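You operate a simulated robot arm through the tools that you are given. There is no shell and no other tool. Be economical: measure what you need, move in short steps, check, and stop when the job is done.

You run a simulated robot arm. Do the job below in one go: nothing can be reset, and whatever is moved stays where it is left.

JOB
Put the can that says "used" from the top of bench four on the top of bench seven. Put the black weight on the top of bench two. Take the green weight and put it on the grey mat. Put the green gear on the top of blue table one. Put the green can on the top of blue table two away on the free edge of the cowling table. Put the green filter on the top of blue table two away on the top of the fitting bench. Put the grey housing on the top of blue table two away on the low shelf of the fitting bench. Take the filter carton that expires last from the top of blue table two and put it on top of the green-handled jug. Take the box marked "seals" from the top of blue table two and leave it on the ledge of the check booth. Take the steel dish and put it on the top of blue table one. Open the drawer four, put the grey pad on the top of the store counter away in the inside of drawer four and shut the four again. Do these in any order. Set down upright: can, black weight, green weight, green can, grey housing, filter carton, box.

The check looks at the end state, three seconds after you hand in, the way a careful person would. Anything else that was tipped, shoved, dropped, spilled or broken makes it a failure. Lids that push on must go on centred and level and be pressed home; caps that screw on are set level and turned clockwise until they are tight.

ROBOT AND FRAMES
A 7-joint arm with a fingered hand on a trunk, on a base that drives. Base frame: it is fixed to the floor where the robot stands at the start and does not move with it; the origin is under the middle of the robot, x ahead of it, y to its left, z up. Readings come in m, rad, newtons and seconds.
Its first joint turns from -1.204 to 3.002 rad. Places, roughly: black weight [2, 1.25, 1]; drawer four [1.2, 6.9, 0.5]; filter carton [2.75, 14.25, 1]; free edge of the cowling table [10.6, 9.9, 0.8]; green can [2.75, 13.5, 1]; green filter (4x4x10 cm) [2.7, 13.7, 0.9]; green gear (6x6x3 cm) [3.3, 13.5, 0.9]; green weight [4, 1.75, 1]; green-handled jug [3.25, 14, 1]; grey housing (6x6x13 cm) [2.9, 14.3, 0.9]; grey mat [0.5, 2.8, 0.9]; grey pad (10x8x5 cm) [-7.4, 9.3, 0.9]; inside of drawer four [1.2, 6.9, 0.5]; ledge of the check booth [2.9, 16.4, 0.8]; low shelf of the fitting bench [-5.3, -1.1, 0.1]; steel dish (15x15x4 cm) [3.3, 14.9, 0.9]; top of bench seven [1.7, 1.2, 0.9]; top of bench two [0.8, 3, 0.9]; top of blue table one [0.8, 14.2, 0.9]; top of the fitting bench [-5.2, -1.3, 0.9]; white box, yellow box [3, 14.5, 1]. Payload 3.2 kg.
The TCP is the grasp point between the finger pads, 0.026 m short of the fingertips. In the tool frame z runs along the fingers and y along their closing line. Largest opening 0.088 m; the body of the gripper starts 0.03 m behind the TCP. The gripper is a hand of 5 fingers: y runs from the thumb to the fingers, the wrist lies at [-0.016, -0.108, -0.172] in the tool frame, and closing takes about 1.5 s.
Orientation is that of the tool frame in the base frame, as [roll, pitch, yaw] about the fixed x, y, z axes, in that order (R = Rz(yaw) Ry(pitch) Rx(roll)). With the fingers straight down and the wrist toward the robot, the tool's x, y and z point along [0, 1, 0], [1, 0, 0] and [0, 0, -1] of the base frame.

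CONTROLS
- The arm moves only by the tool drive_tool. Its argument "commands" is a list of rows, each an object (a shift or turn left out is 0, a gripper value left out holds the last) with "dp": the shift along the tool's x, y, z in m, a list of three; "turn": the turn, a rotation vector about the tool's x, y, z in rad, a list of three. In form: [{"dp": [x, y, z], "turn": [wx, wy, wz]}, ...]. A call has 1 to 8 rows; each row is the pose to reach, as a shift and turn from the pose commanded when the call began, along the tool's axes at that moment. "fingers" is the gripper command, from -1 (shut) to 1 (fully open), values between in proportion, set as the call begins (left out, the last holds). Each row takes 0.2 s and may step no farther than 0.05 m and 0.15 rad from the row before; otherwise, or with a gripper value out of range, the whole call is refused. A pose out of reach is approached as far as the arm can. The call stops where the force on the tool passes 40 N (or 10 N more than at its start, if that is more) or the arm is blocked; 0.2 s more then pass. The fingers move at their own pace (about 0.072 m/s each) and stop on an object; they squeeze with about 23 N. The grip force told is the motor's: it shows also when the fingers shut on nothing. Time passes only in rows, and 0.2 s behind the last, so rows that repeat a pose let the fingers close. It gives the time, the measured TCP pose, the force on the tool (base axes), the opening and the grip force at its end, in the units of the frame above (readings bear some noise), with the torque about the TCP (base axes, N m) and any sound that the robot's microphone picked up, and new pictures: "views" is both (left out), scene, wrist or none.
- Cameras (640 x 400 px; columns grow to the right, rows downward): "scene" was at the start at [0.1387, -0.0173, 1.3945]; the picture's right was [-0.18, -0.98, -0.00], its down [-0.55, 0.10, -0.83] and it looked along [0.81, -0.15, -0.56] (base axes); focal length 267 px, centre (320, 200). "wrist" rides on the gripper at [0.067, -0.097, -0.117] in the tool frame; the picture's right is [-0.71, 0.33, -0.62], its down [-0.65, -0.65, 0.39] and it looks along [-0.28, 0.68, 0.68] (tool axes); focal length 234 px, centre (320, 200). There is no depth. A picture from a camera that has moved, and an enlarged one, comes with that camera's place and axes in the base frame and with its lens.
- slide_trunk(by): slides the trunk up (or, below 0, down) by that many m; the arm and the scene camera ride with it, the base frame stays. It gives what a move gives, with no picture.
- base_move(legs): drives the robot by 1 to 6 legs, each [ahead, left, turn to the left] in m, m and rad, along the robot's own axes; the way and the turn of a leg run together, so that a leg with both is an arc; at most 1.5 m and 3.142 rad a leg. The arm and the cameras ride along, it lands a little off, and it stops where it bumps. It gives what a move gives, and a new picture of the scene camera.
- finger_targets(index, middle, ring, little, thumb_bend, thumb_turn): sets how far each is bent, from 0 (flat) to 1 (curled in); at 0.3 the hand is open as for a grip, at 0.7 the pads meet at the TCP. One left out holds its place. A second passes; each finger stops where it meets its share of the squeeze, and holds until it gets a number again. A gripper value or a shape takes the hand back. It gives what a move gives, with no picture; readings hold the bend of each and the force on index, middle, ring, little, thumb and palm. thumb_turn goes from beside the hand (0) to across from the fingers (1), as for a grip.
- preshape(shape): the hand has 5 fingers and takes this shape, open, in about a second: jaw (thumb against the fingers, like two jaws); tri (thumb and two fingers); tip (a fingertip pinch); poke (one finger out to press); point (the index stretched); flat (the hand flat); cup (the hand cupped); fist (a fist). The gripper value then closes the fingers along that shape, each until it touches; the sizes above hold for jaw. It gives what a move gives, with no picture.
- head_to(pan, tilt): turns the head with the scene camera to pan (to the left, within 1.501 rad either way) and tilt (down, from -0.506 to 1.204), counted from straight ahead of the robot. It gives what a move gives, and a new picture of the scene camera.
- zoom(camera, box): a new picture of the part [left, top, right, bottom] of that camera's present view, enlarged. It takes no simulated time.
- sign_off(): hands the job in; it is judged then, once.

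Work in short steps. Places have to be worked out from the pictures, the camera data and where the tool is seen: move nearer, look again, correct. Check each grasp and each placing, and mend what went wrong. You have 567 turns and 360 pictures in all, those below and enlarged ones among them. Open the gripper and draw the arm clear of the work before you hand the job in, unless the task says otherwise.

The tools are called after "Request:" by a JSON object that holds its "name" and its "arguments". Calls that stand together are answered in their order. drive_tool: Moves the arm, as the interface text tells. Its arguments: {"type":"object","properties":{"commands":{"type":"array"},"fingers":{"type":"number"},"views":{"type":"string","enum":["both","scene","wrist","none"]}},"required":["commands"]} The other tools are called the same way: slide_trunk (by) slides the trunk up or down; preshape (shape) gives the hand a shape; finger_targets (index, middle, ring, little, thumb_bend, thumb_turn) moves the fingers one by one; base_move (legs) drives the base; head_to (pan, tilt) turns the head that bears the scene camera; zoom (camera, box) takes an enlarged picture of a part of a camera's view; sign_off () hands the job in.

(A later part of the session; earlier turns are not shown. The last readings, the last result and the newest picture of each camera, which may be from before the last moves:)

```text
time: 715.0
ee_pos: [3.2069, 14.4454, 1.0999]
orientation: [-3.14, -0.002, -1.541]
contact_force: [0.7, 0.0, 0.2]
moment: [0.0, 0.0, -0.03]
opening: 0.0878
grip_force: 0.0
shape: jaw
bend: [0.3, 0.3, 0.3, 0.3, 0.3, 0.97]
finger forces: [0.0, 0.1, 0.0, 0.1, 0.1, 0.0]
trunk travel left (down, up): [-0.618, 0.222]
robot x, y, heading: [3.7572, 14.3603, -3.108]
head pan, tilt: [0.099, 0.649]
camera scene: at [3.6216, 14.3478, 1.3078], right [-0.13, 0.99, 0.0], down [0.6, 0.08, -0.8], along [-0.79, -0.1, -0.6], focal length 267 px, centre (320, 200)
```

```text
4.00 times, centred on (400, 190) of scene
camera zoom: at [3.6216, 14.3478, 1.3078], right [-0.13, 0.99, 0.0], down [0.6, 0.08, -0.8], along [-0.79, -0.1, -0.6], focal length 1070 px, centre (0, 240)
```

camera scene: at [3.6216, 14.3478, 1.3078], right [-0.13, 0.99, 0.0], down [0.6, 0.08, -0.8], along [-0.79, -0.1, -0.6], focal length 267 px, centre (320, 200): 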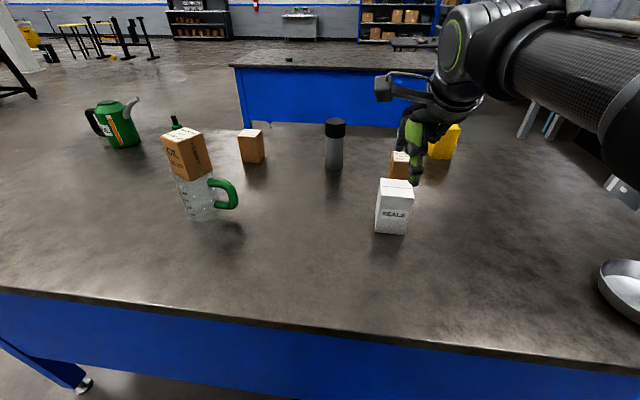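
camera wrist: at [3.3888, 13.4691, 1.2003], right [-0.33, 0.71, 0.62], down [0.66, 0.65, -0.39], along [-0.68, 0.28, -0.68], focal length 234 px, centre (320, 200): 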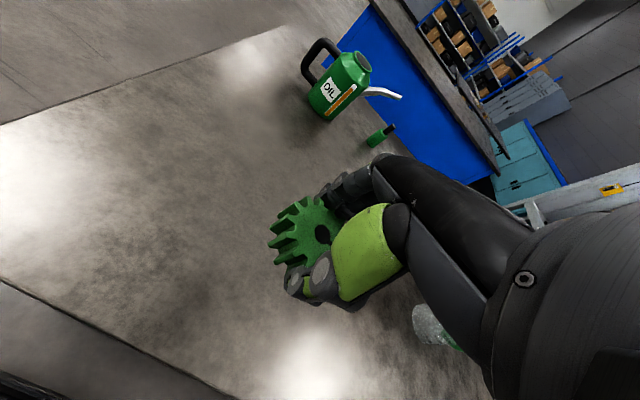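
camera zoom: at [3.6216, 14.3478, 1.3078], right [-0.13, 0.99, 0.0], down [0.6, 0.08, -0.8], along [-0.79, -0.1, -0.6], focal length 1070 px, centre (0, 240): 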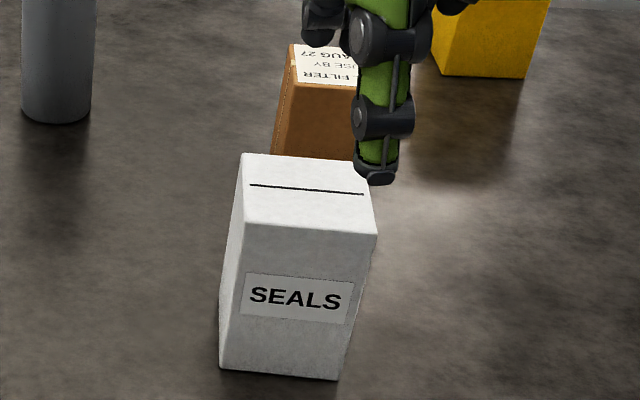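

Carton is fine. The seals box spans x 3.076–3.143, y 14.42–14.49, top z≈0.97. I open wide and move above it.

Request:
{"name": "finger_targets", "arguments": {"index": 0.18, "middle": 0.18, "ring": 0.18, "little": 0.18, "thumb_bend": 0.2}}

Request:
{"name": "drive_tool", "arguments": {"commands": [{"dp": [-0.006, 0.045, 0], "turn": [0, 0, 0.015]}, {"dp": [-0.0125, 0.0967, 0], "turn": [0, 0, 0.03]}, {"dp": [-0.0125, 0.0967, 0.04], "turn": [0, 0, 0.03]}, {"dp": [-0.0125, 0.0967, 0.07], "turn": [0, 0, 0.03]}, {"dp": [-0.0125, 0.0967, 0.07], "turn": [0, 0, 0.03]}], "views": "wrist"}}

Request:
{"name": "zoom", "arguments": {"camera": "scene", "box": [350, 140, 450, 240]}}

```text
time: 716.0
ee_pos: [3.2053, 14.4461, 1.1025]
orientation: [-3.138, -0.001, -1.54]
contact_force: [0.1, 0.2, 0.1]
moment: [0.01, -0.01, 0.02]
opening: 0.1081
grip_force: 0.1
shape: fingers
bend: [0.18, 0.18, 0.18, 0.18, 0.21, 0.97]
finger forces: [0.0, 0.0, 0.0, 0.0, 0.0, 0.0]
trunk travel left (down, up): [-0.618, 0.222]
robot x, y, heading: [3.7544, 14.3602, -3.117]
head pan, tilt: [0.099, 0.649]
```

```text
refused: row 2 steps farther than a row can; nothing moved
```

```text
4.00 times, centred on (400, 190) of scene
camera zoom: at [3.6217, 14.3478, 1.3078], right [-0.13, 0.99, 0.0], down [0.6, 0.08, -0.8], along [-0.79, -0.1, -0.6], focal length 1070 px, centre (0, 240)
```

zoom: 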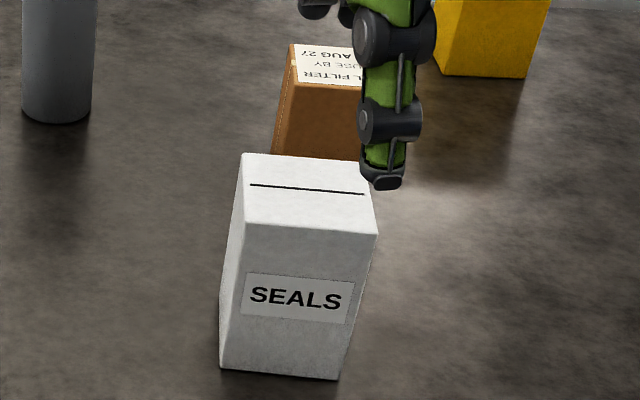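

A row was too long; I redo it in smaller steps.

Request:
{"name": "drive_tool", "arguments": {"commands": [{"dp": [-0.006, 0.035, 0], "turn": [0, 0, 0.015]}, {"dp": [-0.0125, 0.07, 0], "turn": [0, 0, 0.03]}, {"dp": [-0.0125, 0.0957, 0.02], "turn": [0, 0, 0.03]}, {"dp": [-0.0125, 0.0957, 0.05], "turn": [0, 0, 0.03]}, {"dp": [-0.0125, 0.0957, 0.07], "turn": [0, 0, 0.03]}, {"dp": [-0.0125, 0.0957, 0.07], "turn": [0, 0, 0.03]}], "views": "wrist"}}

Request:
{"name": "zoom", "arguments": {"camera": "scene", "box": [350, 140, 450, 240]}}

```text
time: 717.4
ee_pos: [3.1099, 14.4536, 1.0313]
orientation: [-3.138, 0.0, -1.572]
contact_force: [-0.8, -0.2, 0.7]
moment: [0.01, -0.03, -0.01]
opening: 0.1081
grip_force: 0.0
shape: fingers
bend: [0.18, 0.18, 0.18, 0.18, 0.21, 0.97]
finger forces: [0.1, 0.1, 0.0, 0.0, 0.0, 0.0]
trunk travel left (down, up): [-0.618, 0.222]
robot x, y, heading: [3.7557, 14.3625, -3.107]
head pan, tilt: [0.099, 0.649]
camera wrist: at [3.2071, 14.3885, 1.1473], right [-0.33, 0.71, 0.62], down [0.65, 0.65, -0.39], along [-0.68, 0.28, -0.68], focal length 234 px, centre (320, 200)
```

wrist: 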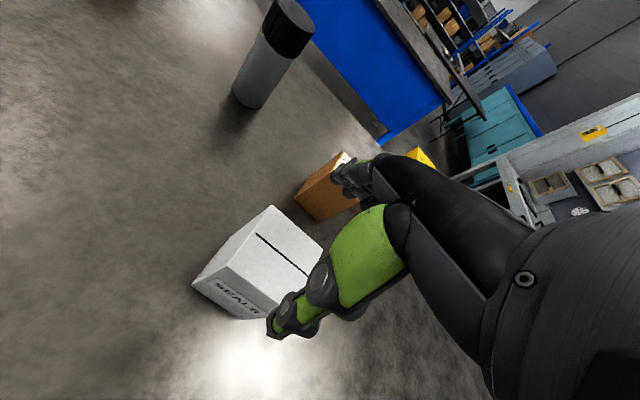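

```text
4.00 times, centred on (400, 190) of scene
camera zoom: at [3.622, 14.3478, 1.3078], right [-0.13, 0.99, 0.0], down [0.6, 0.08, -0.8], along [-0.79, -0.1, -0.6], focal length 1070 px, centre (0, 240)
```

zoom: 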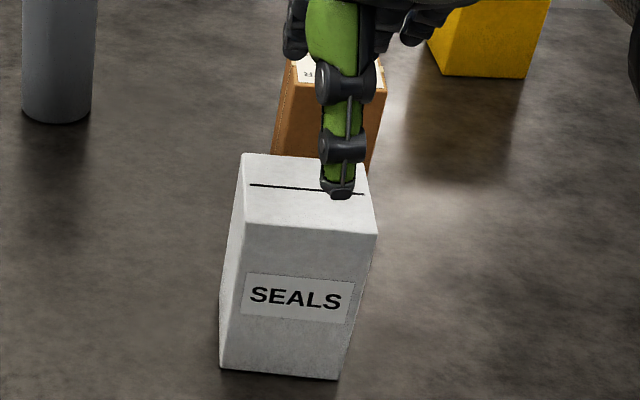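

Aligned. I descend to z≈0.93 and close on the box.

Request:
{"name": "drive_tool", "arguments": {"commands": [{"dp": [0.004, 0, 0.03]}, {"dp": [0.004, 0, 0.06]}, {"dp": [0.004, 0, 0.085]}, {"dp": [0.004, 0, 0.1]}, {"dp": [0.004, 0, 0.1]}], "views": "none"}}

Request:
{"name": "drive_tool", "arguments": {"commands": [{"dp": [0, 0, 0]}, {"dp": [0, 0, 0]}, {"dp": [0, 0, 0]}, {"dp": [0, 0, 0]}, {"dp": [0, 0, 0]}, {"dp": [0, 0, 0]}, {"dp": [0, 0, 0]}], "fingers": -1, "views": "none"}}

Request:
{"name": "drive_tool", "arguments": {"commands": [{"dp": [0, 0, -0.02]}, {"dp": [0, 0, -0.05]}, {"dp": [0, 0, -0.09]}, {"dp": [0, 0, -0.13]}, {"dp": [0, 0, -0.13]}], "views": "both"}}

```text
time: 718.6
ee_pos: [3.1101, 14.4514, 0.9387]
orientation: [3.128, -0.002, -1.571]
contact_force: [-8.4, 0.3, 26.8]
moment: [-0.02, 0.41, -0.01]
opening: 0.1125
grip_force: 13.0
shape: fingers
bend: [0.15, 0.18, 0.17, 0.18, 0.2, 0.97]
finger forces: [16.6, 0.1, 5.5, 0.0, 3.2, 0.1]
trunk travel left (down, up): [-0.618, 0.222]
robot x, y, heading: [3.7574, 14.3622, -3.115]
head pan, tilt: [0.099, 0.649]
```

```text
time: 720.2
ee_pos: [3.1097, 14.4505, 0.9403]
orientation: [3.122, -0.001, -1.571]
contact_force: [-13.1, 3.5, 29.9]
moment: [-0.13, 0.51, -0.02]
opening: 0.0683
grip_force: 22.8
shape: jaw
bend: [0.24, 0.38, 0.26, 0.45, 0.02, 0.96]
finger forces: [62.8, 7.6, 18.1, 0.9, 63.8, 0.0]
trunk travel left (down, up): [-0.618, 0.222]
robot x, y, heading: [3.757, 14.3612, -3.108]
head pan, tilt: [0.099, 0.649]
```

```text
time: 721.4
ee_pos: [3.1098, 14.4513, 1.0605]
orientation: [-3.137, -0.002, -1.572]
contact_force: [0.1, 0.8, -1.6]
moment: [-0.04, 0.01, -0.04]
opening: 0.0686
grip_force: 22.9
shape: jaw
bend: [0.25, 0.39, 0.27, 0.45, 0.02, 0.95]
finger forces: [53.0, 6.5, 12.7, 0.7, 68.7, 0.0]
trunk travel left (down, up): [-0.618, 0.222]
robot x, y, heading: [3.7542, 14.3595, -3.105]
head pan, tilt: [0.099, 0.649]
camera scene: at [3.621, 14.3479, 1.3077], right [-0.13, 0.99, 0.0], down [0.6, 0.08, -0.8], along [-0.79, -0.1, -0.6], focal length 267 px, centre (320, 200)
camera wrist: at [3.2067, 14.385, 1.1768], right [-0.34, 0.71, 0.62], down [0.66, 0.65, -0.39], along [-0.68, 0.28, -0.68], focal length 234 px, centre (320, 200)
```

scene: 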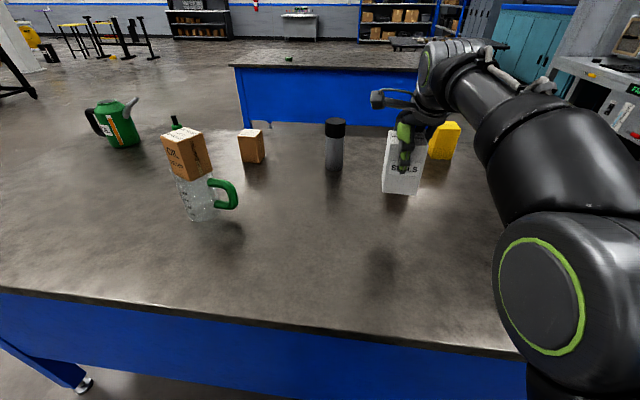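
wrist: 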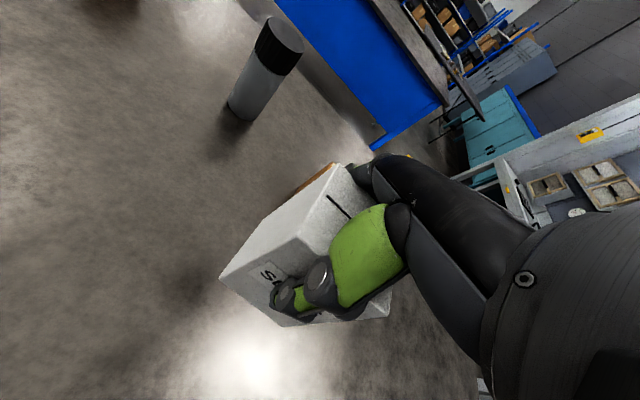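

The seals box is held. I raise it, back off a little, and look toward the check booth.

Request:
{"name": "drive_tool", "arguments": {"commands": [{"dp": [0, -0.03, -0.03]}, {"dp": [0, -0.06, -0.05]}, {"dp": [0, -0.1, -0.06]}, {"dp": [0, -0.13, -0.06]}], "views": "none"}}

Request:
{"name": "base_move", "arguments": {"legs": [[-0.2, 0, -0.03]]}}

Request:
{"name": "head_to", "arguments": {"pan": -1.2, "tilt": 0.4}}

```text
time: 722.4
ee_pos: [3.2411, 14.4536, 1.122]
orientation: [-3.137, -0.003, -1.573]
contact_force: [-0.6, -0.2, -1.8]
moment: [0.0, 0.01, -0.05]
opening: 0.0685
grip_force: 22.8
shape: jaw
bend: [0.25, 0.39, 0.28, 0.45, 0.03, 0.95]
finger forces: [50.5, 6.3, 11.9, 0.7, 64.6, 0.1]
trunk travel left (down, up): [-0.618, 0.222]
robot x, y, heading: [3.7564, 14.3648, -3.108]
head pan, tilt: [0.099, 0.649]
```

```text
time: 724.0
ee_pos: [3.4423, 14.4722, 1.1222]
orientation: [-3.137, 0.0, -1.603]
contact_force: [0.1, 0.7, -1.0]
moment: [0.0, 0.01, -0.01]
opening: 0.0689
grip_force: 23.3
shape: jaw
bend: [0.25, 0.39, 0.28, 0.45, 0.03, 0.95]
finger forces: [50.5, 6.2, 11.9, 0.7, 64.6, 0.0]
trunk travel left (down, up): [-0.618, 0.222]
robot x, y, heading: [3.9546, 14.3659, -3.139]
head pan, tilt: [0.099, 0.649]
camera scene: at [3.8207, 14.3554, 1.3078], right [-0.1, 0.99, 0.0], down [0.6, 0.06, -0.8], along [-0.79, -0.08, -0.6], focal length 267 px, centre (320, 200)
```

scene: 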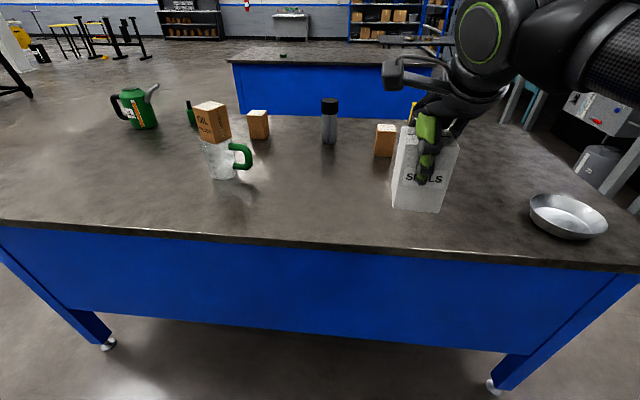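

```text
time: 725.5
ee_pos: [3.443, 14.471, 1.1211]
orientation: [-3.136, 0.0, -1.602]
contact_force: [0.8, 0.0, -2.1]
moment: [0.01, 0.04, -0.02]
opening: 0.0686
grip_force: 23.3
shape: jaw
bend: [0.25, 0.39, 0.28, 0.45, 0.03, 0.95]
finger forces: [50.5, 6.3, 11.8, 0.6, 64.6, 0.1]
trunk travel left (down, up): [-0.618, 0.222]
robot x, y, heading: [3.9538, 14.3636, -3.144]
head pan, tilt: [-1.201, 0.4]
camera scene: at [3.8728, 14.4504, 1.3303], right [0.93, 0.36, 0.0], down [0.14, -0.36, -0.92], along [-0.33, 0.86, -0.39], focal length 267 px, centre (320, 200)
```

scene: 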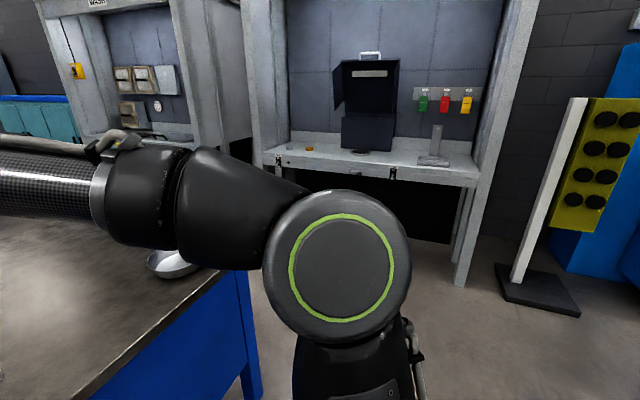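

The check booth's ledge front edge is at y≈16.1. I retract the arm, go round the NE corner, and approach it facing +y.

Request:
{"name": "drive_tool", "arguments": {"commands": [{"dp": [0, -0.03, 0]}, {"dp": [0, -0.06, -0.01]}, {"dp": [0, -0.09, -0.01]}, {"dp": [0, -0.09, -0.01]}], "views": "none"}}

Request:
{"name": "base_move", "arguments": {"legs": [[0, -0.7, 0], [0, 0, -1.57], [0.36, 0, 0]]}}

Request:
{"name": "head_to", "arguments": {"pan": 0.6, "tilt": 0.5}}

```text
time: 726.5
ee_pos: [3.5312, 14.4689, 1.1304]
orientation: [-3.136, 0.0, -1.603]
contact_force: [-1.0, -0.1, -1.5]
moment: [-0.01, 0.0, 0.02]
opening: 0.0689
grip_force: 23.5
shape: jaw
bend: [0.26, 0.39, 0.28, 0.45, 0.03, 0.95]
finger forces: [49.8, 6.3, 11.5, 0.6, 63.5, 0.0]
trunk travel left (down, up): [-0.618, 0.222]
robot x, y, heading: [3.9543, 14.367, -3.142]
head pan, tilt: [-1.201, 0.4]
```

```text
time: 736.1
ee_pos: [4.0755, 15.8454, 1.1319]
orientation: [-3.134, -0.001, 3.09]
contact_force: [0.5, 1.5, -1.5]
moment: [-0.02, -0.01, 0.0]
opening: 0.0688
grip_force: 22.9
shape: jaw
bend: [0.26, 0.39, 0.28, 0.45, 0.03, 0.95]
finger forces: [48.6, 5.9, 10.6, 0.5, 60.3, 0.0]
trunk travel left (down, up): [-0.618, 0.222]
robot x, y, heading: [3.9633, 15.4251, 1.549]
head pan, tilt: [-1.201, 0.4]
camera scene: at [4.0532, 15.5051, 1.3302], right [0.34, -0.94, 0.0], down [-0.37, -0.13, -0.92], along [0.87, 0.32, -0.39], focal length 267 px, centre (320, 200)
```

scene: 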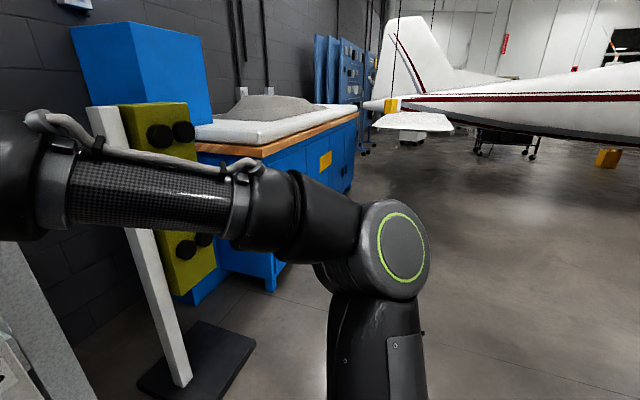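

```text
time: 737.9
ee_pos: [4.0767, 15.845, 1.1313]
orientation: [-3.136, 0.001, 3.089]
contact_force: [0.4, 0.0, -2.0]
moment: [0.04, 0.0, -0.02]
opening: 0.0686
grip_force: 22.7
shape: jaw
bend: [0.26, 0.39, 0.28, 0.45, 0.03, 0.95]
finger forces: [48.5, 5.9, 10.5, 0.4, 60.3, 0.1]
trunk travel left (down, up): [-0.618, 0.222]
robot x, y, heading: [3.9645, 15.4267, 1.551]
head pan, tilt: [0.6, 0.499]
camera scene: at [3.9164, 15.5491, 1.3212], right [0.84, 0.55, 0.0], down [0.26, -0.4, -0.88], along [-0.48, 0.73, -0.48], focal length 267 px, centre (320, 200)
```

scene: 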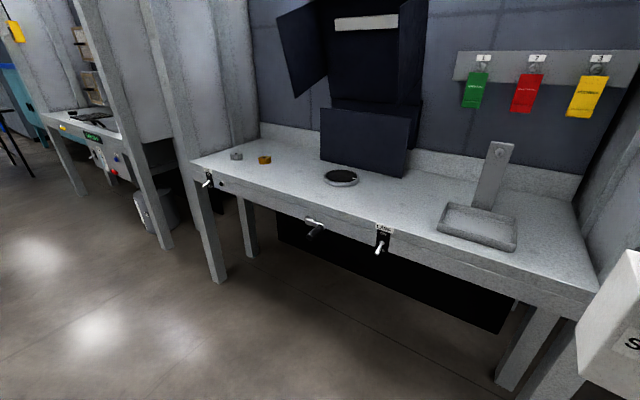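

The ledge is at z≈0.80, front edge y≈16.25; there's free room at its left part around (3.05, 16.40). I slide left and move up to it.

Request:
{"name": "base_move", "arguments": {"legs": [[0, 1.0, 0.02], [0.28, 0, 0]]}}

Request:
{"name": "head_to", "arguments": {"pan": 0.2, "tilt": 0.8}}

```text
time: 744.6
ee_pos: [3.0731, 16.1376, 1.1314]
orientation: [-3.136, 0.0, 3.114]
contact_force: [-0.1, 0.8, -1.3]
moment: [-0.01, 0.0, 0.01]
opening: 0.0689
grip_force: 22.5
shape: jaw
bend: [0.26, 0.39, 0.28, 0.45, 0.03, 0.95]
finger forces: [48.7, 6.0, 10.5, 0.5, 60.3, 0.0]
trunk travel left (down, up): [-0.618, 0.222]
robot x, y, heading: [2.9706, 15.7137, 1.578]
head pan, tilt: [0.6, 0.499]
camera scene: at [2.9206, 15.839, 1.3211], right [0.82, 0.57, 0.0], down [0.27, -0.39, -0.88], along [-0.5, 0.72, -0.48], focal length 267 px, centre (320, 200)
```

scene: 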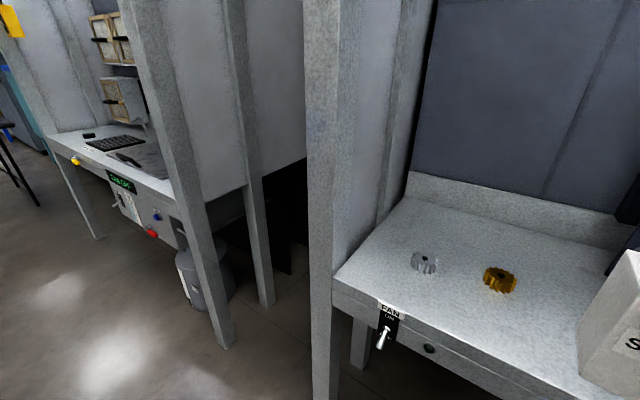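

```text
time: 745.4
ee_pos: [3.0754, 16.1381, 1.1316]
orientation: [-3.139, 0.0, 3.115]
contact_force: [-0.2, 0.6, -1.9]
moment: [-0.02, 0.0, 0.05]
opening: 0.0686
grip_force: 22.8
shape: jaw
bend: [0.26, 0.39, 0.28, 0.45, 0.03, 0.95]
finger forces: [48.5, 5.9, 10.6, 0.6, 60.3, 0.0]
trunk travel left (down, up): [-0.618, 0.222]
robot x, y, heading: [2.9711, 15.7115, 1.573]
head pan, tilt: [0.201, 0.799]
camera scene: at [2.9558, 15.8425, 1.2952], right [0.98, 0.2, 0.0], down [0.15, -0.7, -0.7], along [-0.14, 0.68, -0.72], focal length 267 px, centre (320, 200)
```

scene: 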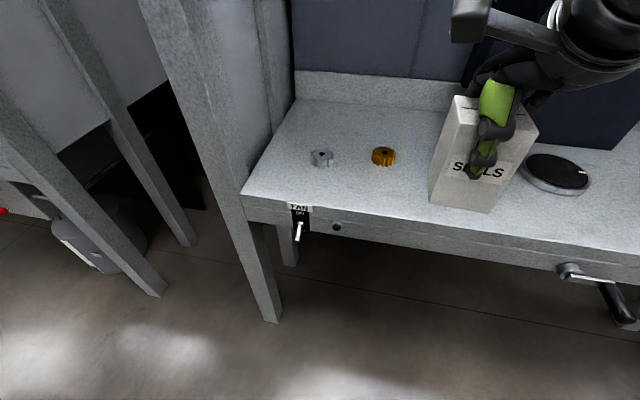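

There's a clear spot between the orange part and the black plate, about (3.2, 16.45). I move the base forward/right a bit and extend.

Request:
{"name": "base_move", "arguments": {"legs": [[0.1, -0.1, 0]]}}

Request:
{"name": "drive_tool", "arguments": {"commands": [{"dp": [0, 0.045, 0]}, {"dp": [0, 0.09, 0]}, {"dp": [0, 0.135, 0.01]}, {"dp": [0, 0.175, 0.03]}, {"dp": [-0.01, 0.205, 0.06]}, {"dp": [-0.02, 0.205, 0.1]}, {"dp": [-0.02, 0.205, 0.14]}, {"dp": [-0.02, 0.205, 0.17]}], "views": "both"}}

```text
time: 746.8
ee_pos: [3.1742, 16.2377, 1.1313]
orientation: [-3.137, 0.0, 3.113]
contact_force: [-0.3, -0.1, -2.0]
moment: [0.01, 0.0, 0.01]
opening: 0.0687
grip_force: 22.5
shape: jaw
bend: [0.26, 0.39, 0.28, 0.45, 0.03, 0.95]
finger forces: [48.5, 5.8, 10.7, 0.4, 60.3, 0.0]
trunk travel left (down, up): [-0.618, 0.222]
robot x, y, heading: [3.0702, 15.8104, 1.576]
head pan, tilt: [0.201, 0.799]
camera scene: at [3.0571, 15.9426, 1.2951], right [0.98, 0.2, 0.0], down [0.14, -0.7, -0.7], along [-0.14, 0.68, -0.72], focal length 267 px, centre (320, 200)
```

scene: 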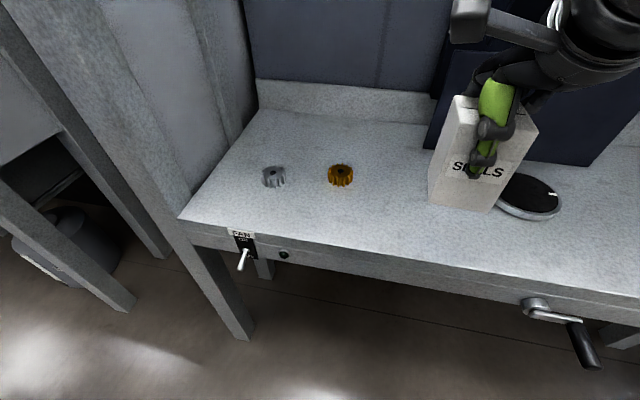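

```text
time: 748.6
ee_pos: [3.2, 16.4414, 0.9603]
orientation: [-3.136, 0.001, 3.114]
contact_force: [0.0, -0.7, -1.9]
moment: [0.01, 0.01, 0.01]
opening: 0.0687
grip_force: 23.2
shape: jaw
bend: [0.27, 0.39, 0.28, 0.45, 0.03, 0.95]
finger forces: [47.0, 5.6, 10.0, 0.6, 57.7, 0.0]
trunk travel left (down, up): [-0.618, 0.222]
robot x, y, heading: [3.0721, 15.8119, 1.578]
head pan, tilt: [0.201, 0.799]
camera scene: at [3.0567, 15.9425, 1.2952], right [0.98, 0.2, 0.0], down [0.15, -0.7, -0.7], along [-0.14, 0.68, -0.72], focal length 267 px, centre (320, 200)
camera wrist: at [3.1305, 16.3468, 1.0771], right [0.72, 0.31, 0.62], down [0.63, -0.67, -0.39], along [0.3, 0.67, -0.68], focal length 234 px, centre (320, 200)
```

scene: 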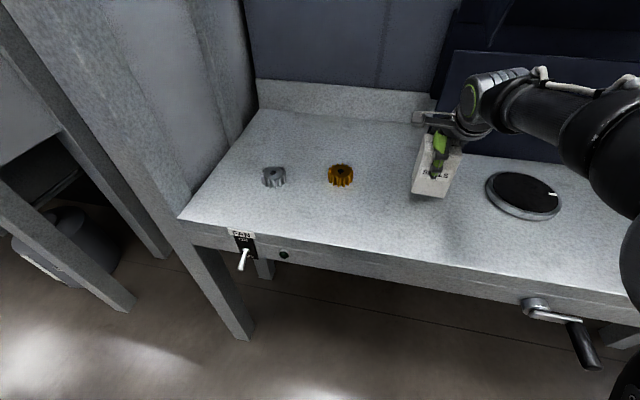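
wrist: 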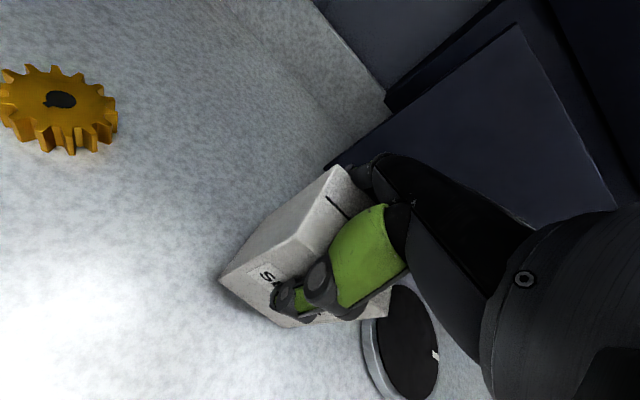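

Good position. I lower step by step until contact.

Request:
{"name": "drive_tool", "arguments": {"commands": [{"dp": [0, 0, 0.03]}, {"dp": [0, 0, 0.055]}, {"dp": [0, 0, 0.07]}, {"dp": [0, 0, 0.078]}, {"dp": [0, 0, 0.084]}, {"dp": [0, 0, 0.09]}], "views": "none"}}

```text
time: 749.2
ee_pos: [3.1993, 16.4478, 0.932]
orientation: [3.091, -0.008, 3.112]
contact_force: [1.0, -6.2, 22.6]
moment: [-0.95, 0.14, 0.06]
opening: 0.0686
grip_force: 23.0
shape: jaw
bend: [0.27, 0.4, 0.28, 0.45, 0.03, 0.96]
finger forces: [47.6, 5.8, 10.7, 0.6, 72.4, 0.1]
trunk travel left (down, up): [-0.618, 0.222]
robot x, y, heading: [3.0702, 15.8146, 1.576]
head pan, tilt: [0.201, 0.799]
stopped in row 3: the force on the tool passed its limit (the readings are from after the stop); the commanded pose is now the measured one
```

Touched already at z≈0.935 (ledge ≈0.855). I back off a few mm, re-level, and set down softly.

Request:
{"name": "drive_tool", "arguments": {"commands": [{"dp": [0, 0, -0.008], "turn": [0.028, 0, 0]}, {"dp": [0, 0, -0.008], "turn": [0.055, 0, 0]}, {"dp": [0, 0, -0.005], "turn": [0.055, 0, 0]}, {"dp": [0, 0, -0.003], "turn": [0.055, 0, 0]}, {"dp": [0, 0, -0.001], "turn": [0.055, 0, 0]}], "views": "scene"}}

Request:
{"name": "zoom", "arguments": {"camera": "scene", "box": [380, 100, 500, 220]}}

```text
time: 750.4
ee_pos: [3.1999, 16.4467, 0.933]
orientation: [-3.14, -0.009, 3.113]
contact_force: [-0.4, 3.5, 25.2]
moment: [1.12, -0.04, -0.01]
opening: 0.0688
grip_force: 22.4
shape: jaw
bend: [0.27, 0.39, 0.28, 0.45, 0.03, 0.96]
finger forces: [58.6, 7.3, 12.9, 0.6, 60.2, 0.0]
trunk travel left (down, up): [-0.618, 0.222]
robot x, y, heading: [3.0718, 15.8141, 1.572]
head pan, tilt: [0.201, 0.799]
camera scene: at [3.0556, 15.9374, 1.2959], right [0.98, 0.2, 0.0], down [0.15, -0.7, -0.7], along [-0.14, 0.69, -0.71], focal length 267 px, centre (320, 200)
```

scene: 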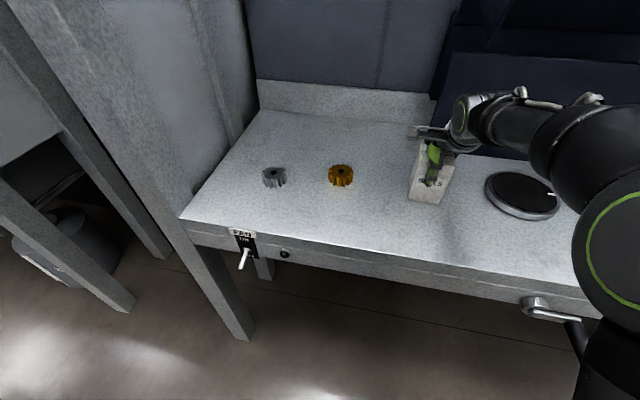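

```text
3.33 times, centred on (440, 160) of scene
camera zoom: at [3.0556, 15.9374, 1.2959], right [0.98, 0.2, 0.0], down [0.15, -0.7, -0.7], along [-0.14, 0.69, -0.71], focal length 891 px, centre (-80, 333)
```

zoom: 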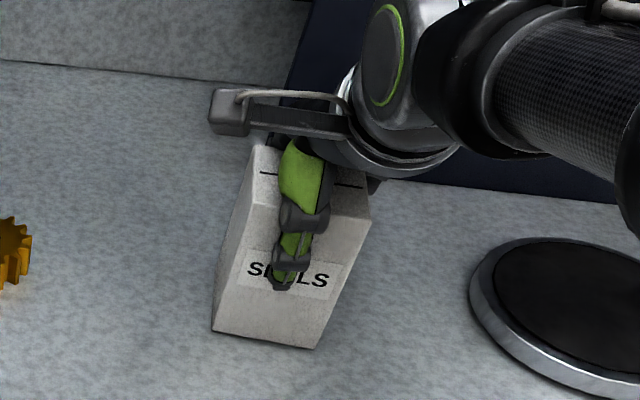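

Now the far edge bears; the flat attitude is in between. I halve the correction and release.

Request:
{"name": "drive_tool", "arguments": {"commands": [{"dp": [0, 0, -0.003], "turn": [-0.014, 0, 0]}, {"dp": [0, 0, -0.003], "turn": [-0.026, 0, 0]}, {"dp": [0, 0, -0.001], "turn": [-0.026, 0, 0]}], "views": "none"}}

Request:
{"name": "drive_tool", "arguments": {"commands": [{"dp": [0, 0, 0]}, {"dp": [0, 0, 0]}, {"dp": [0, 0, 0]}, {"dp": [0, 0, 0]}], "fingers": 1, "views": "none"}}

Request:
{"name": "finger_targets", "arguments": {"index": 0.12, "middle": 0.12, "ring": 0.12, "little": 0.12, "thumb_bend": 0.12}}

Request:
{"name": "zoom", "arguments": {"camera": "scene", "box": [380, 100, 500, 220]}}

```text
time: 751.2
ee_pos: [3.1989, 16.4457, 0.9325]
orientation: [3.124, -0.006, 3.112]
contact_force: [1.4, 1.4, 22.7]
moment: [0.84, 0.04, -0.01]
opening: 0.0689
grip_force: 23.2
shape: jaw
bend: [0.27, 0.39, 0.28, 0.45, 0.03, 0.96]
finger forces: [56.0, 6.7, 12.2, 0.6, 61.5, 0.0]
trunk travel left (down, up): [-0.618, 0.222]
robot x, y, heading: [3.0704, 15.8156, 1.574]
head pan, tilt: [0.201, 0.799]
```

```text
time: 752.2
ee_pos: [3.1996, 16.4452, 0.9319]
orientation: [3.126, -0.006, 3.112]
contact_force: [1.8, -1.4, 23.1]
moment: [0.63, -0.05, 0.09]
opening: 0.0875
grip_force: 0.1
shape: jaw
bend: [0.25, 0.3, 0.28, 0.3, 0.21, 0.96]
finger forces: [24.3, 0.0, 10.6, 0.0, 27.9, 0.0]
trunk travel left (down, up): [-0.618, 0.222]
robot x, y, heading: [3.0709, 15.8137, 1.573]
head pan, tilt: [0.201, 0.799]
```

```text
time: 753.2
ee_pos: [3.1993, 16.4455, 0.928]
orientation: [3.134, -0.007, 3.113]
contact_force: [-0.2, -4.0, 9.4]
moment: [0.05, 0.01, 0.04]
opening: 0.1156
grip_force: 5.7
shape: fingers
bend: [0.12, 0.12, 0.12, 0.12, 0.13, 0.97]
finger forces: [3.3, 0.0, 0.2, 0.1, 8.6, 0.0]
trunk travel left (down, up): [-0.618, 0.222]
robot x, y, heading: [3.072, 15.8135, 1.573]
head pan, tilt: [0.201, 0.799]
```

```text
3.33 times, centred on (440, 160) of scene
camera zoom: at [3.056, 15.9387, 1.2955], right [0.98, 0.2, 0.0], down [0.15, -0.7, -0.7], along [-0.14, 0.68, -0.72], focal length 891 px, centre (-80, 333)
```

zoom: 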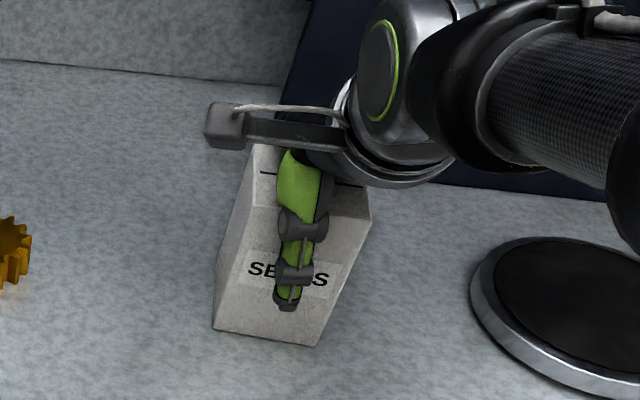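

Thumb still presses; I open the hand fully flat and then rise slowly.

Request:
{"name": "finger_targets", "arguments": {"index": 0.0, "middle": 0.0, "ring": 0.0, "little": 0.0, "thumb_bend": 0.0}}

Request:
{"name": "drive_tool", "arguments": {"commands": [{"dp": [0, 0, -0.01]}, {"dp": [0, 0, -0.02]}, {"dp": [0, 0, -0.03]}, {"dp": [0, 0, -0.03]}], "views": "none"}}

Request:
{"name": "zoom", "arguments": {"camera": "scene", "box": [380, 100, 500, 220]}}

```text
time: 754.2
ee_pos: [3.1998, 16.4482, 0.9271]
orientation: [3.136, -0.004, 3.112]
contact_force: [-0.3, 0.0, 1.1]
moment: [0.02, -0.01, 0.02]
opening: 0.1267
grip_force: 0.6
shape: fingers
bend: [0.0, 0.0, 0.0, 0.0, 0.01, 0.97]
finger forces: [0.0, 0.1, 0.0, 0.0, 0.8, 0.1]
trunk travel left (down, up): [-0.618, 0.222]
robot x, y, heading: [3.0711, 15.8156, 1.573]
head pan, tilt: [0.201, 0.799]
```

```text
time: 755.2
ee_pos: [3.1998, 16.4481, 0.957]
orientation: [3.135, -0.004, 3.112]
contact_force: [0.7, -0.7, -0.9]
moment: [0.01, -0.03, 0.0]
opening: 0.1267
grip_force: 0.2
shape: fingers
bend: [0.0, 0.0, 0.0, 0.0, 0.01, 0.97]
finger forces: [0.0, 0.0, 0.0, 0.0, 0.0, 0.0]
trunk travel left (down, up): [-0.618, 0.222]
robot x, y, heading: [3.0702, 15.8154, 1.579]
head pan, tilt: [0.201, 0.799]
```

```text
3.33 times, centred on (440, 160) of scene
camera zoom: at [3.0566, 15.9421, 1.2952], right [0.98, 0.2, 0.0], down [0.14, -0.7, -0.7], along [-0.14, 0.68, -0.72], focal length 891 px, centre (-80, 333)
```

zoom: 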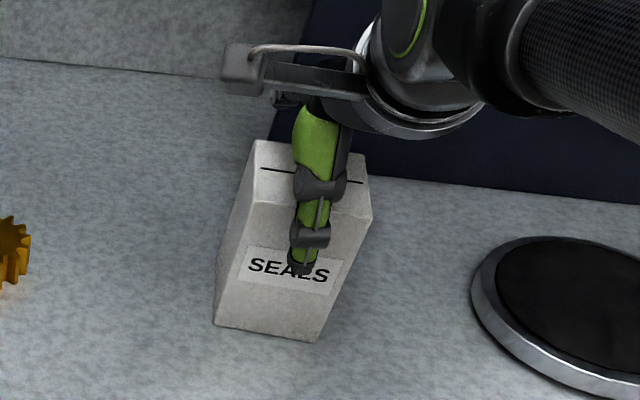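

The box stays standing flat. I rise further and retract.

Request:
{"name": "drive_tool", "arguments": {"commands": [{"dp": [0, 0, -0.04]}, {"dp": [0, 0, -0.08]}, {"dp": [0, 0, -0.12]}, {"dp": [0, -0.04, -0.14]}, {"dp": [0, -0.08, -0.16]}, {"dp": [0, -0.12, -0.18]}, {"dp": [0, -0.16, -0.18]}, {"dp": [0, -0.2, -0.18]}], "views": "scene", "fingers": 1}}

```text
time: 757.0
ee_pos: [3.1991, 16.3653, 1.1149]
orientation: [3.136, -0.006, 3.114]
contact_force: [1.0, 0.6, -0.1]
moment: [0.03, -0.02, -0.03]
opening: 0.0883
grip_force: 0.0
shape: jaw
bend: [0.3, 0.3, 0.3, 0.3, 0.3, 0.97]
finger forces: [0.0, 0.0, 0.1, 0.0, 0.1, 0.1]
out of reach, approached as far as the arm can: row 6, 7, 8
trunk travel left (down, up): [-0.618, 0.222]
robot x, y, heading: [3.0725, 15.8145, 1.575]
head pan, tilt: [0.201, 0.799]
camera scene: at [3.0566, 15.9423, 1.2952], right [0.98, 0.2, 0.0], down [0.14, -0.7, -0.7], along [-0.14, 0.68, -0.72], focal length 267 px, centre (320, 200)
```

scene: 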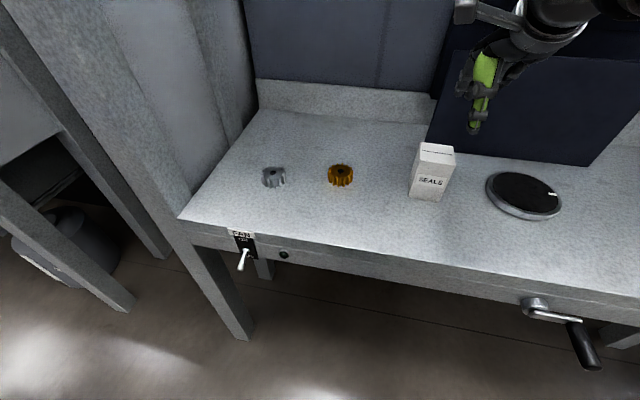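

Seals box placed. Next the steel dish: I return to the east side of table two.

Request:
{"name": "base_move", "arguments": {"legs": [[-0.39, 0, 0], [0, -0.9, 0], [0, 0, 1.57], [0, 0.5, 0]]}}

Request:
{"name": "head_to", "arguments": {"pan": 0.0, "tilt": 0.8}}

```text
time: 770.2
ee_pos: [3.425, 15.06, 1.1147]
orientation: [3.136, -0.005, -1.617]
contact_force: [-0.1, 0.2, 0.2]
moment: [0.02, 0.0, 0.0]
opening: 0.0881
grip_force: 0.2
shape: jaw
bend: [0.3, 0.3, 0.3, 0.3, 0.3, 0.97]
finger forces: [0.0, 0.0, 0.1, 0.0, 0.1, 0.1]
trunk travel left (down, up): [-0.618, 0.222]
robot x, y, heading: [3.9772, 14.9233, 3.13]
head pan, tilt: [0.201, 0.799]
camera scene: at [3.8462, 14.9088, 1.2952], right [-0.19, 0.98, 0.0], down [0.7, 0.13, -0.7], along [-0.68, -0.13, -0.72], focal length 267 px, centre (320, 200)
```

scene: 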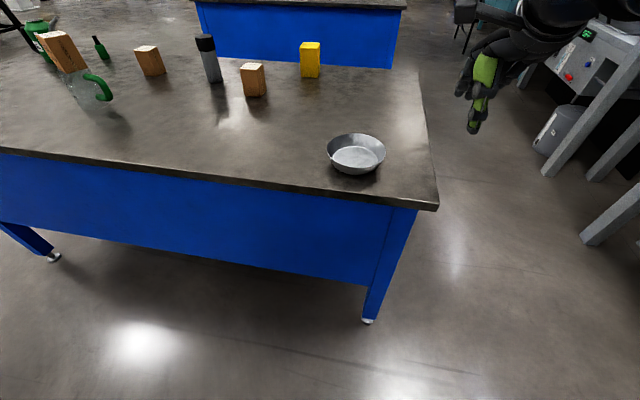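

```text
time: 770.9
ee_pos: [3.4237, 15.0613, 1.1158]
orientation: [3.137, -0.005, -1.616]
contact_force: [0.2, 0.0, -0.3]
moment: [0.05, 0.02, -0.03]
opening: 0.0879
grip_force: 0.2
shape: jaw
bend: [0.3, 0.3, 0.3, 0.3, 0.3, 0.97]
finger forces: [0.1, 0.0, 0.0, 0.0, 0.0, 0.0]
trunk travel left (down, up): [-0.618, 0.222]
robot x, y, heading: [3.9755, 14.9263, 3.132]
head pan, tilt: [0.0, 0.799]
camera scene: at [3.8448, 14.9253, 1.2952], right [0.01, 1.0, 0.0], down [0.72, -0.01, -0.7], along [-0.7, 0.01, -0.72], focal length 267 px, centre (320, 200)
```

scene: 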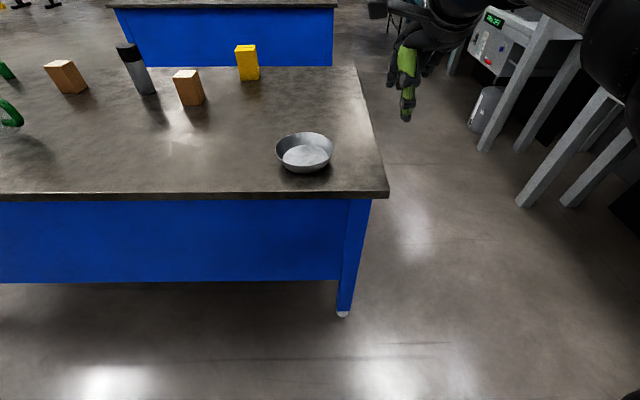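

Dish centre ≈ (3.276, 14.893), rim radius ~7.3 cm, rim z≈0.90. I'll pinch the near rim wall: thumb outside, fingers inside. I align the base and hand.

Request:
{"name": "base_move", "arguments": {"legs": [[0.08, 0.1, 0.01]]}}

Request:
{"name": "head_to", "arguments": {"pan": 0.0, "tilt": 0.75}}

```text
time: 772.2
ee_pos: [3.3426, 14.9565, 1.115]
orientation: [3.137, -0.007, -1.608]
contact_force: [0.0, -0.7, -0.3]
moment: [-0.01, -0.01, 0.0]
opening: 0.0879
grip_force: 0.1
shape: jaw
bend: [0.3, 0.3, 0.3, 0.3, 0.3, 0.97]
finger forces: [0.0, 0.0, 0.0, 0.0, 0.0, 0.0]
trunk travel left (down, up): [-0.618, 0.222]
robot x, y, heading: [3.8945, 14.8277, 3.136]
head pan, tilt: [0.0, 0.799]
camera scene: at [3.7637, 14.8244, 1.2952], right [0.0, 1.0, 0.0], down [0.72, 0.0, -0.7], along [-0.7, 0.0, -0.72], focal length 267 px, centre (320, 200)
```

scene: 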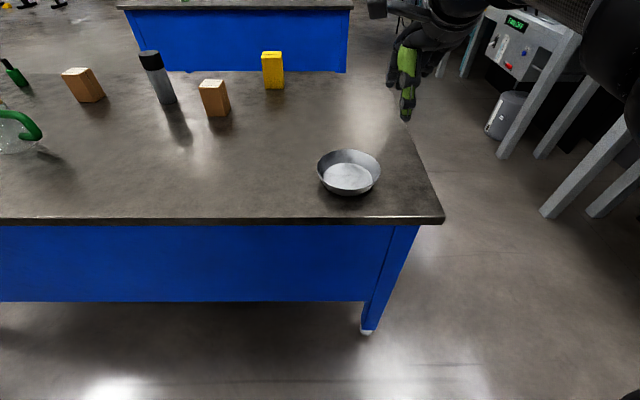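

```text
time: 772.8
ee_pos: [3.3421, 14.9579, 1.1157]
orientation: [3.135, -0.005, -1.607]
contact_force: [0.5, 0.4, 0.1]
moment: [0.0, -0.02, 0.0]
opening: 0.0878
grip_force: 0.1
shape: jaw
bend: [0.3, 0.3, 0.3, 0.3, 0.3, 0.97]
finger forces: [0.1, 0.1, 0.0, 0.1, 0.0, 0.0]
trunk travel left (down, up): [-0.618, 0.222]
robot x, y, heading: [3.8924, 14.8252, 3.137]
head pan, tilt: [0.0, 0.75]
camera scene: at [3.7619, 14.825, 1.2992], right [0.0, 1.0, 0.0], down [0.68, 0.0, -0.73], along [-0.73, 0.0, -0.68], focal length 267 px, centre (320, 200)
```

scene: 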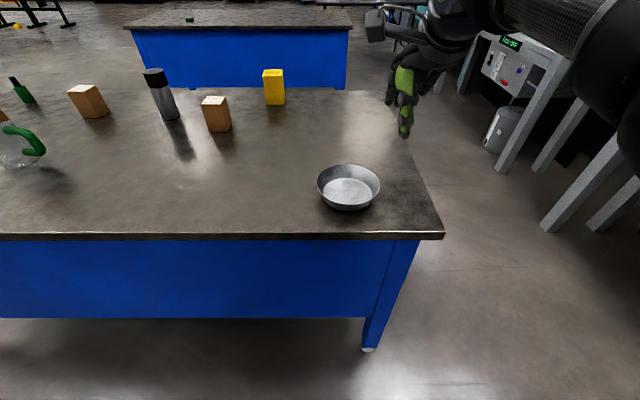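

I move over the near rim and descend partway to check.

Request:
{"name": "drive_tool", "arguments": {"commands": [{"dp": [0.033, -0.003, 0], "turn": [0, 0, -0.018]}, {"dp": [0.065, -0.006, 0.0], "turn": [0, 0, -0.036]}, {"dp": [0.065, -0.006, 0.05], "turn": [0, 0, -0.036]}, {"dp": [0.065, -0.006, 0.1], "turn": [0, 0, -0.036]}, {"dp": [0.065, -0.006, 0.15], "turn": [0, 0, -0.036]}, {"dp": [0.065, -0.006, 0.16], "turn": [0, 0, -0.036]}], "views": "wrist"}}

Request:
{"name": "zoom", "arguments": {"camera": "scene", "box": [290, 110, 410, 230]}}

```text
time: 774.2
ee_pos: [3.3445, 14.8913, 0.9565]
orientation: [3.134, -0.006, -1.571]
contact_force: [0.0, 0.6, 0.3]
moment: [0.02, 0.01, 0.03]
opening: 0.0879
grip_force: 0.1
shape: jaw
bend: [0.3, 0.3, 0.3, 0.3, 0.3, 0.97]
finger forces: [0.0, 0.1, 0.0, 0.0, 0.0, 0.1]
trunk travel left (down, up): [-0.618, 0.222]
robot x, y, heading: [3.8903, 14.826, 3.135]
head pan, tilt: [0.0, 0.75]
camera wrist: at [3.4426, 14.8253, 1.0724], right [-0.33, 0.71, 0.62], down [0.65, 0.65, -0.4], along [-0.68, 0.28, -0.67], focal length 234 px, centre (320, 200)
```

wrist: 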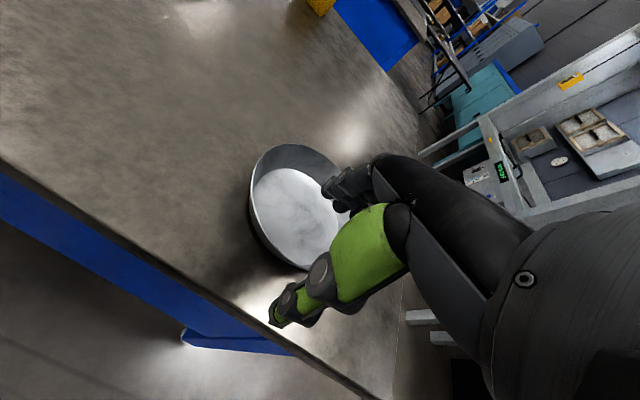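

```text
3.33 times, centred on (350, 170) of scene
camera zoom: at [3.7623, 14.8248, 1.2993], right [0.0, 1.0, 0.0], down [0.68, 0.0, -0.73], along [-0.73, 0.0, -0.68], focal length 891 px, centre (220, 300)
```

zoom: 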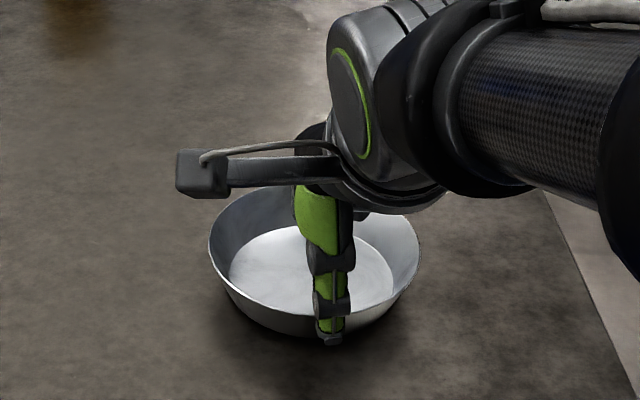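

Thumb is outside, fingers will be inside. I descend the rest and close.

Request:
{"name": "drive_tool", "arguments": {"commands": [{"dp": [0, 0, 0.025]}, {"dp": [0, 0, 0.045]}, {"dp": [0, 0, 0.06]}, {"dp": [0, 0, 0.06]}], "views": "none"}}

Request:
{"name": "drive_tool", "arguments": {"commands": [{"dp": [0, 0, 0]}, {"dp": [0, 0, 0]}, {"dp": [0, 0, 0]}, {"dp": [0, 0, 0]}, {"dp": [0, 0, 0]}, {"dp": [0, 0, 0]}, {"dp": [0, 0, 0]}, {"dp": [0, 0, 0]}], "fingers": -1, "views": "wrist"}}

Request:
{"name": "zoom", "arguments": {"camera": "scene", "box": [290, 110, 410, 230]}}

```text
time: 775.2
ee_pos: [3.344, 14.8902, 0.8951]
orientation: [3.133, -0.005, -1.57]
contact_force: [-0.5, 0.1, 0.3]
moment: [-0.01, 0.02, -0.02]
opening: 0.0881
grip_force: 0.0
shape: jaw
bend: [0.3, 0.3, 0.3, 0.3, 0.3, 0.97]
finger forces: [0.0, 0.0, 0.0, 0.1, 0.0, 0.1]
trunk travel left (down, up): [-0.618, 0.222]
robot x, y, heading: [3.8949, 14.8246, 3.138]
head pan, tilt: [0.0, 0.75]
```

```text
time: 777.0
ee_pos: [3.3439, 14.8895, 0.8971]
orientation: [3.135, -0.007, -1.57]
contact_force: [-0.5, -1.7, 1.9]
moment: [0.08, 0.28, 0.11]
opening: 0.0034
grip_force: 23.3
shape: jaw
bend: [0.69, 0.7, 0.71, 0.65, 0.81, 1.0]
finger forces: [10.6, 5.7, 4.2, 1.2, 20.2, 0.1]
trunk travel left (down, up): [-0.618, 0.222]
robot x, y, heading: [3.89, 14.8256, 3.14]
head pan, tilt: [0.0, 0.75]
camera wrist: at [3.4422, 14.8239, 1.0116], right [-0.33, 0.71, 0.62], down [0.65, 0.65, -0.4], along [-0.68, 0.28, -0.67], focal length 234 px, centre (320, 200)
```

wrist: 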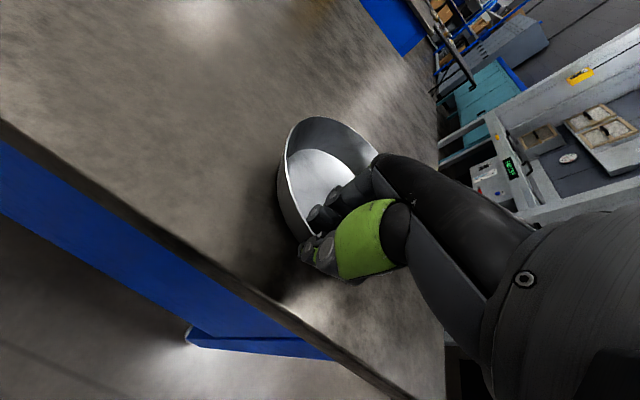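

```text
3.33 times, centred on (350, 170) of scene
camera zoom: at [3.7622, 14.8247, 1.2992], right [0.0, 1.0, 0.0], down [0.68, 0.0, -0.73], along [-0.73, 0.0, -0.68], focal length 891 px, centre (220, 300)
```

zoom: 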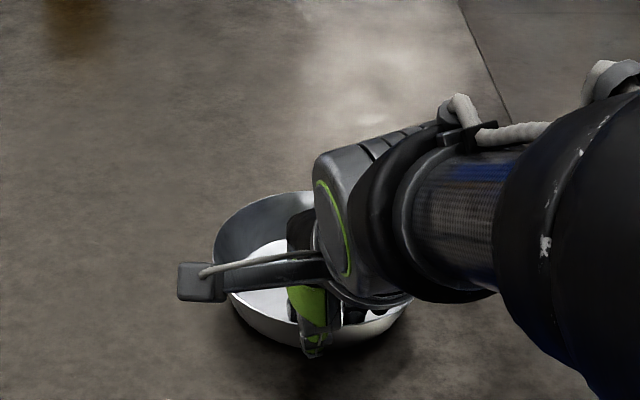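

The wall is pinched. I lift a bit to test.

Request:
{"name": "drive_tool", "arguments": {"commands": [{"dp": [0, 0, -0.015]}, {"dp": [0, 0, -0.035]}, {"dp": [0, 0, -0.06]}, {"dp": [0, 0, -0.08]}, {"dp": [0, 0, -0.08]}], "views": "both"}}

```text
time: 778.2
ee_pos: [3.344, 14.8909, 0.976]
orientation: [3.136, -0.004, -1.571]
contact_force: [0.0, 0.4, -1.9]
moment: [-0.04, -0.09, -0.02]
opening: 0.0043
grip_force: 23.1
shape: jaw
bend: [0.68, 0.7, 0.7, 0.66, 0.82, 1.0]
finger forces: [12.6, 4.3, 2.1, 1.4, 19.6, 0.0]
trunk travel left (down, up): [-0.618, 0.222]
robot x, y, heading: [3.8905, 14.8241, 3.138]
head pan, tilt: [0.0, 0.75]
camera scene: at [3.7614, 14.8251, 1.2991], right [0.0, 1.0, 0.0], down [0.68, 0.0, -0.73], along [-0.73, 0.0, -0.68], focal length 267 px, centre (320, 200)
camera wrist: at [3.4425, 14.8253, 1.0915], right [-0.33, 0.71, 0.62], down [0.65, 0.65, -0.4], along [-0.68, 0.28, -0.68], focal length 234 px, centre (320, 200)
```

scene: 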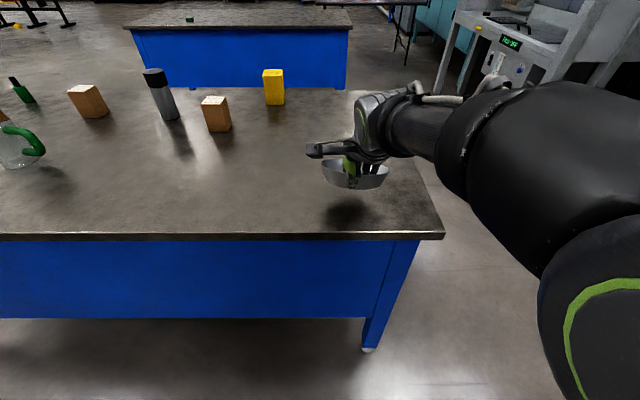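
wrist: 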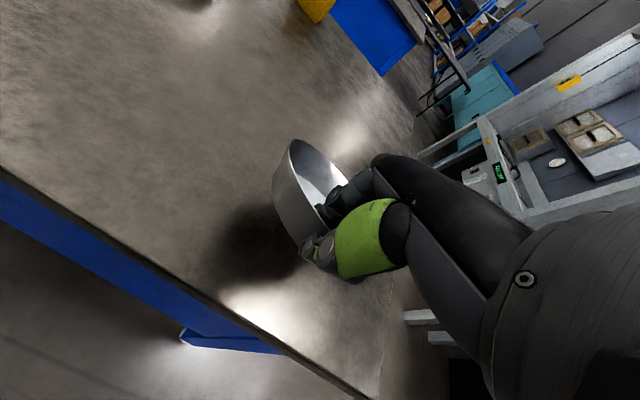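

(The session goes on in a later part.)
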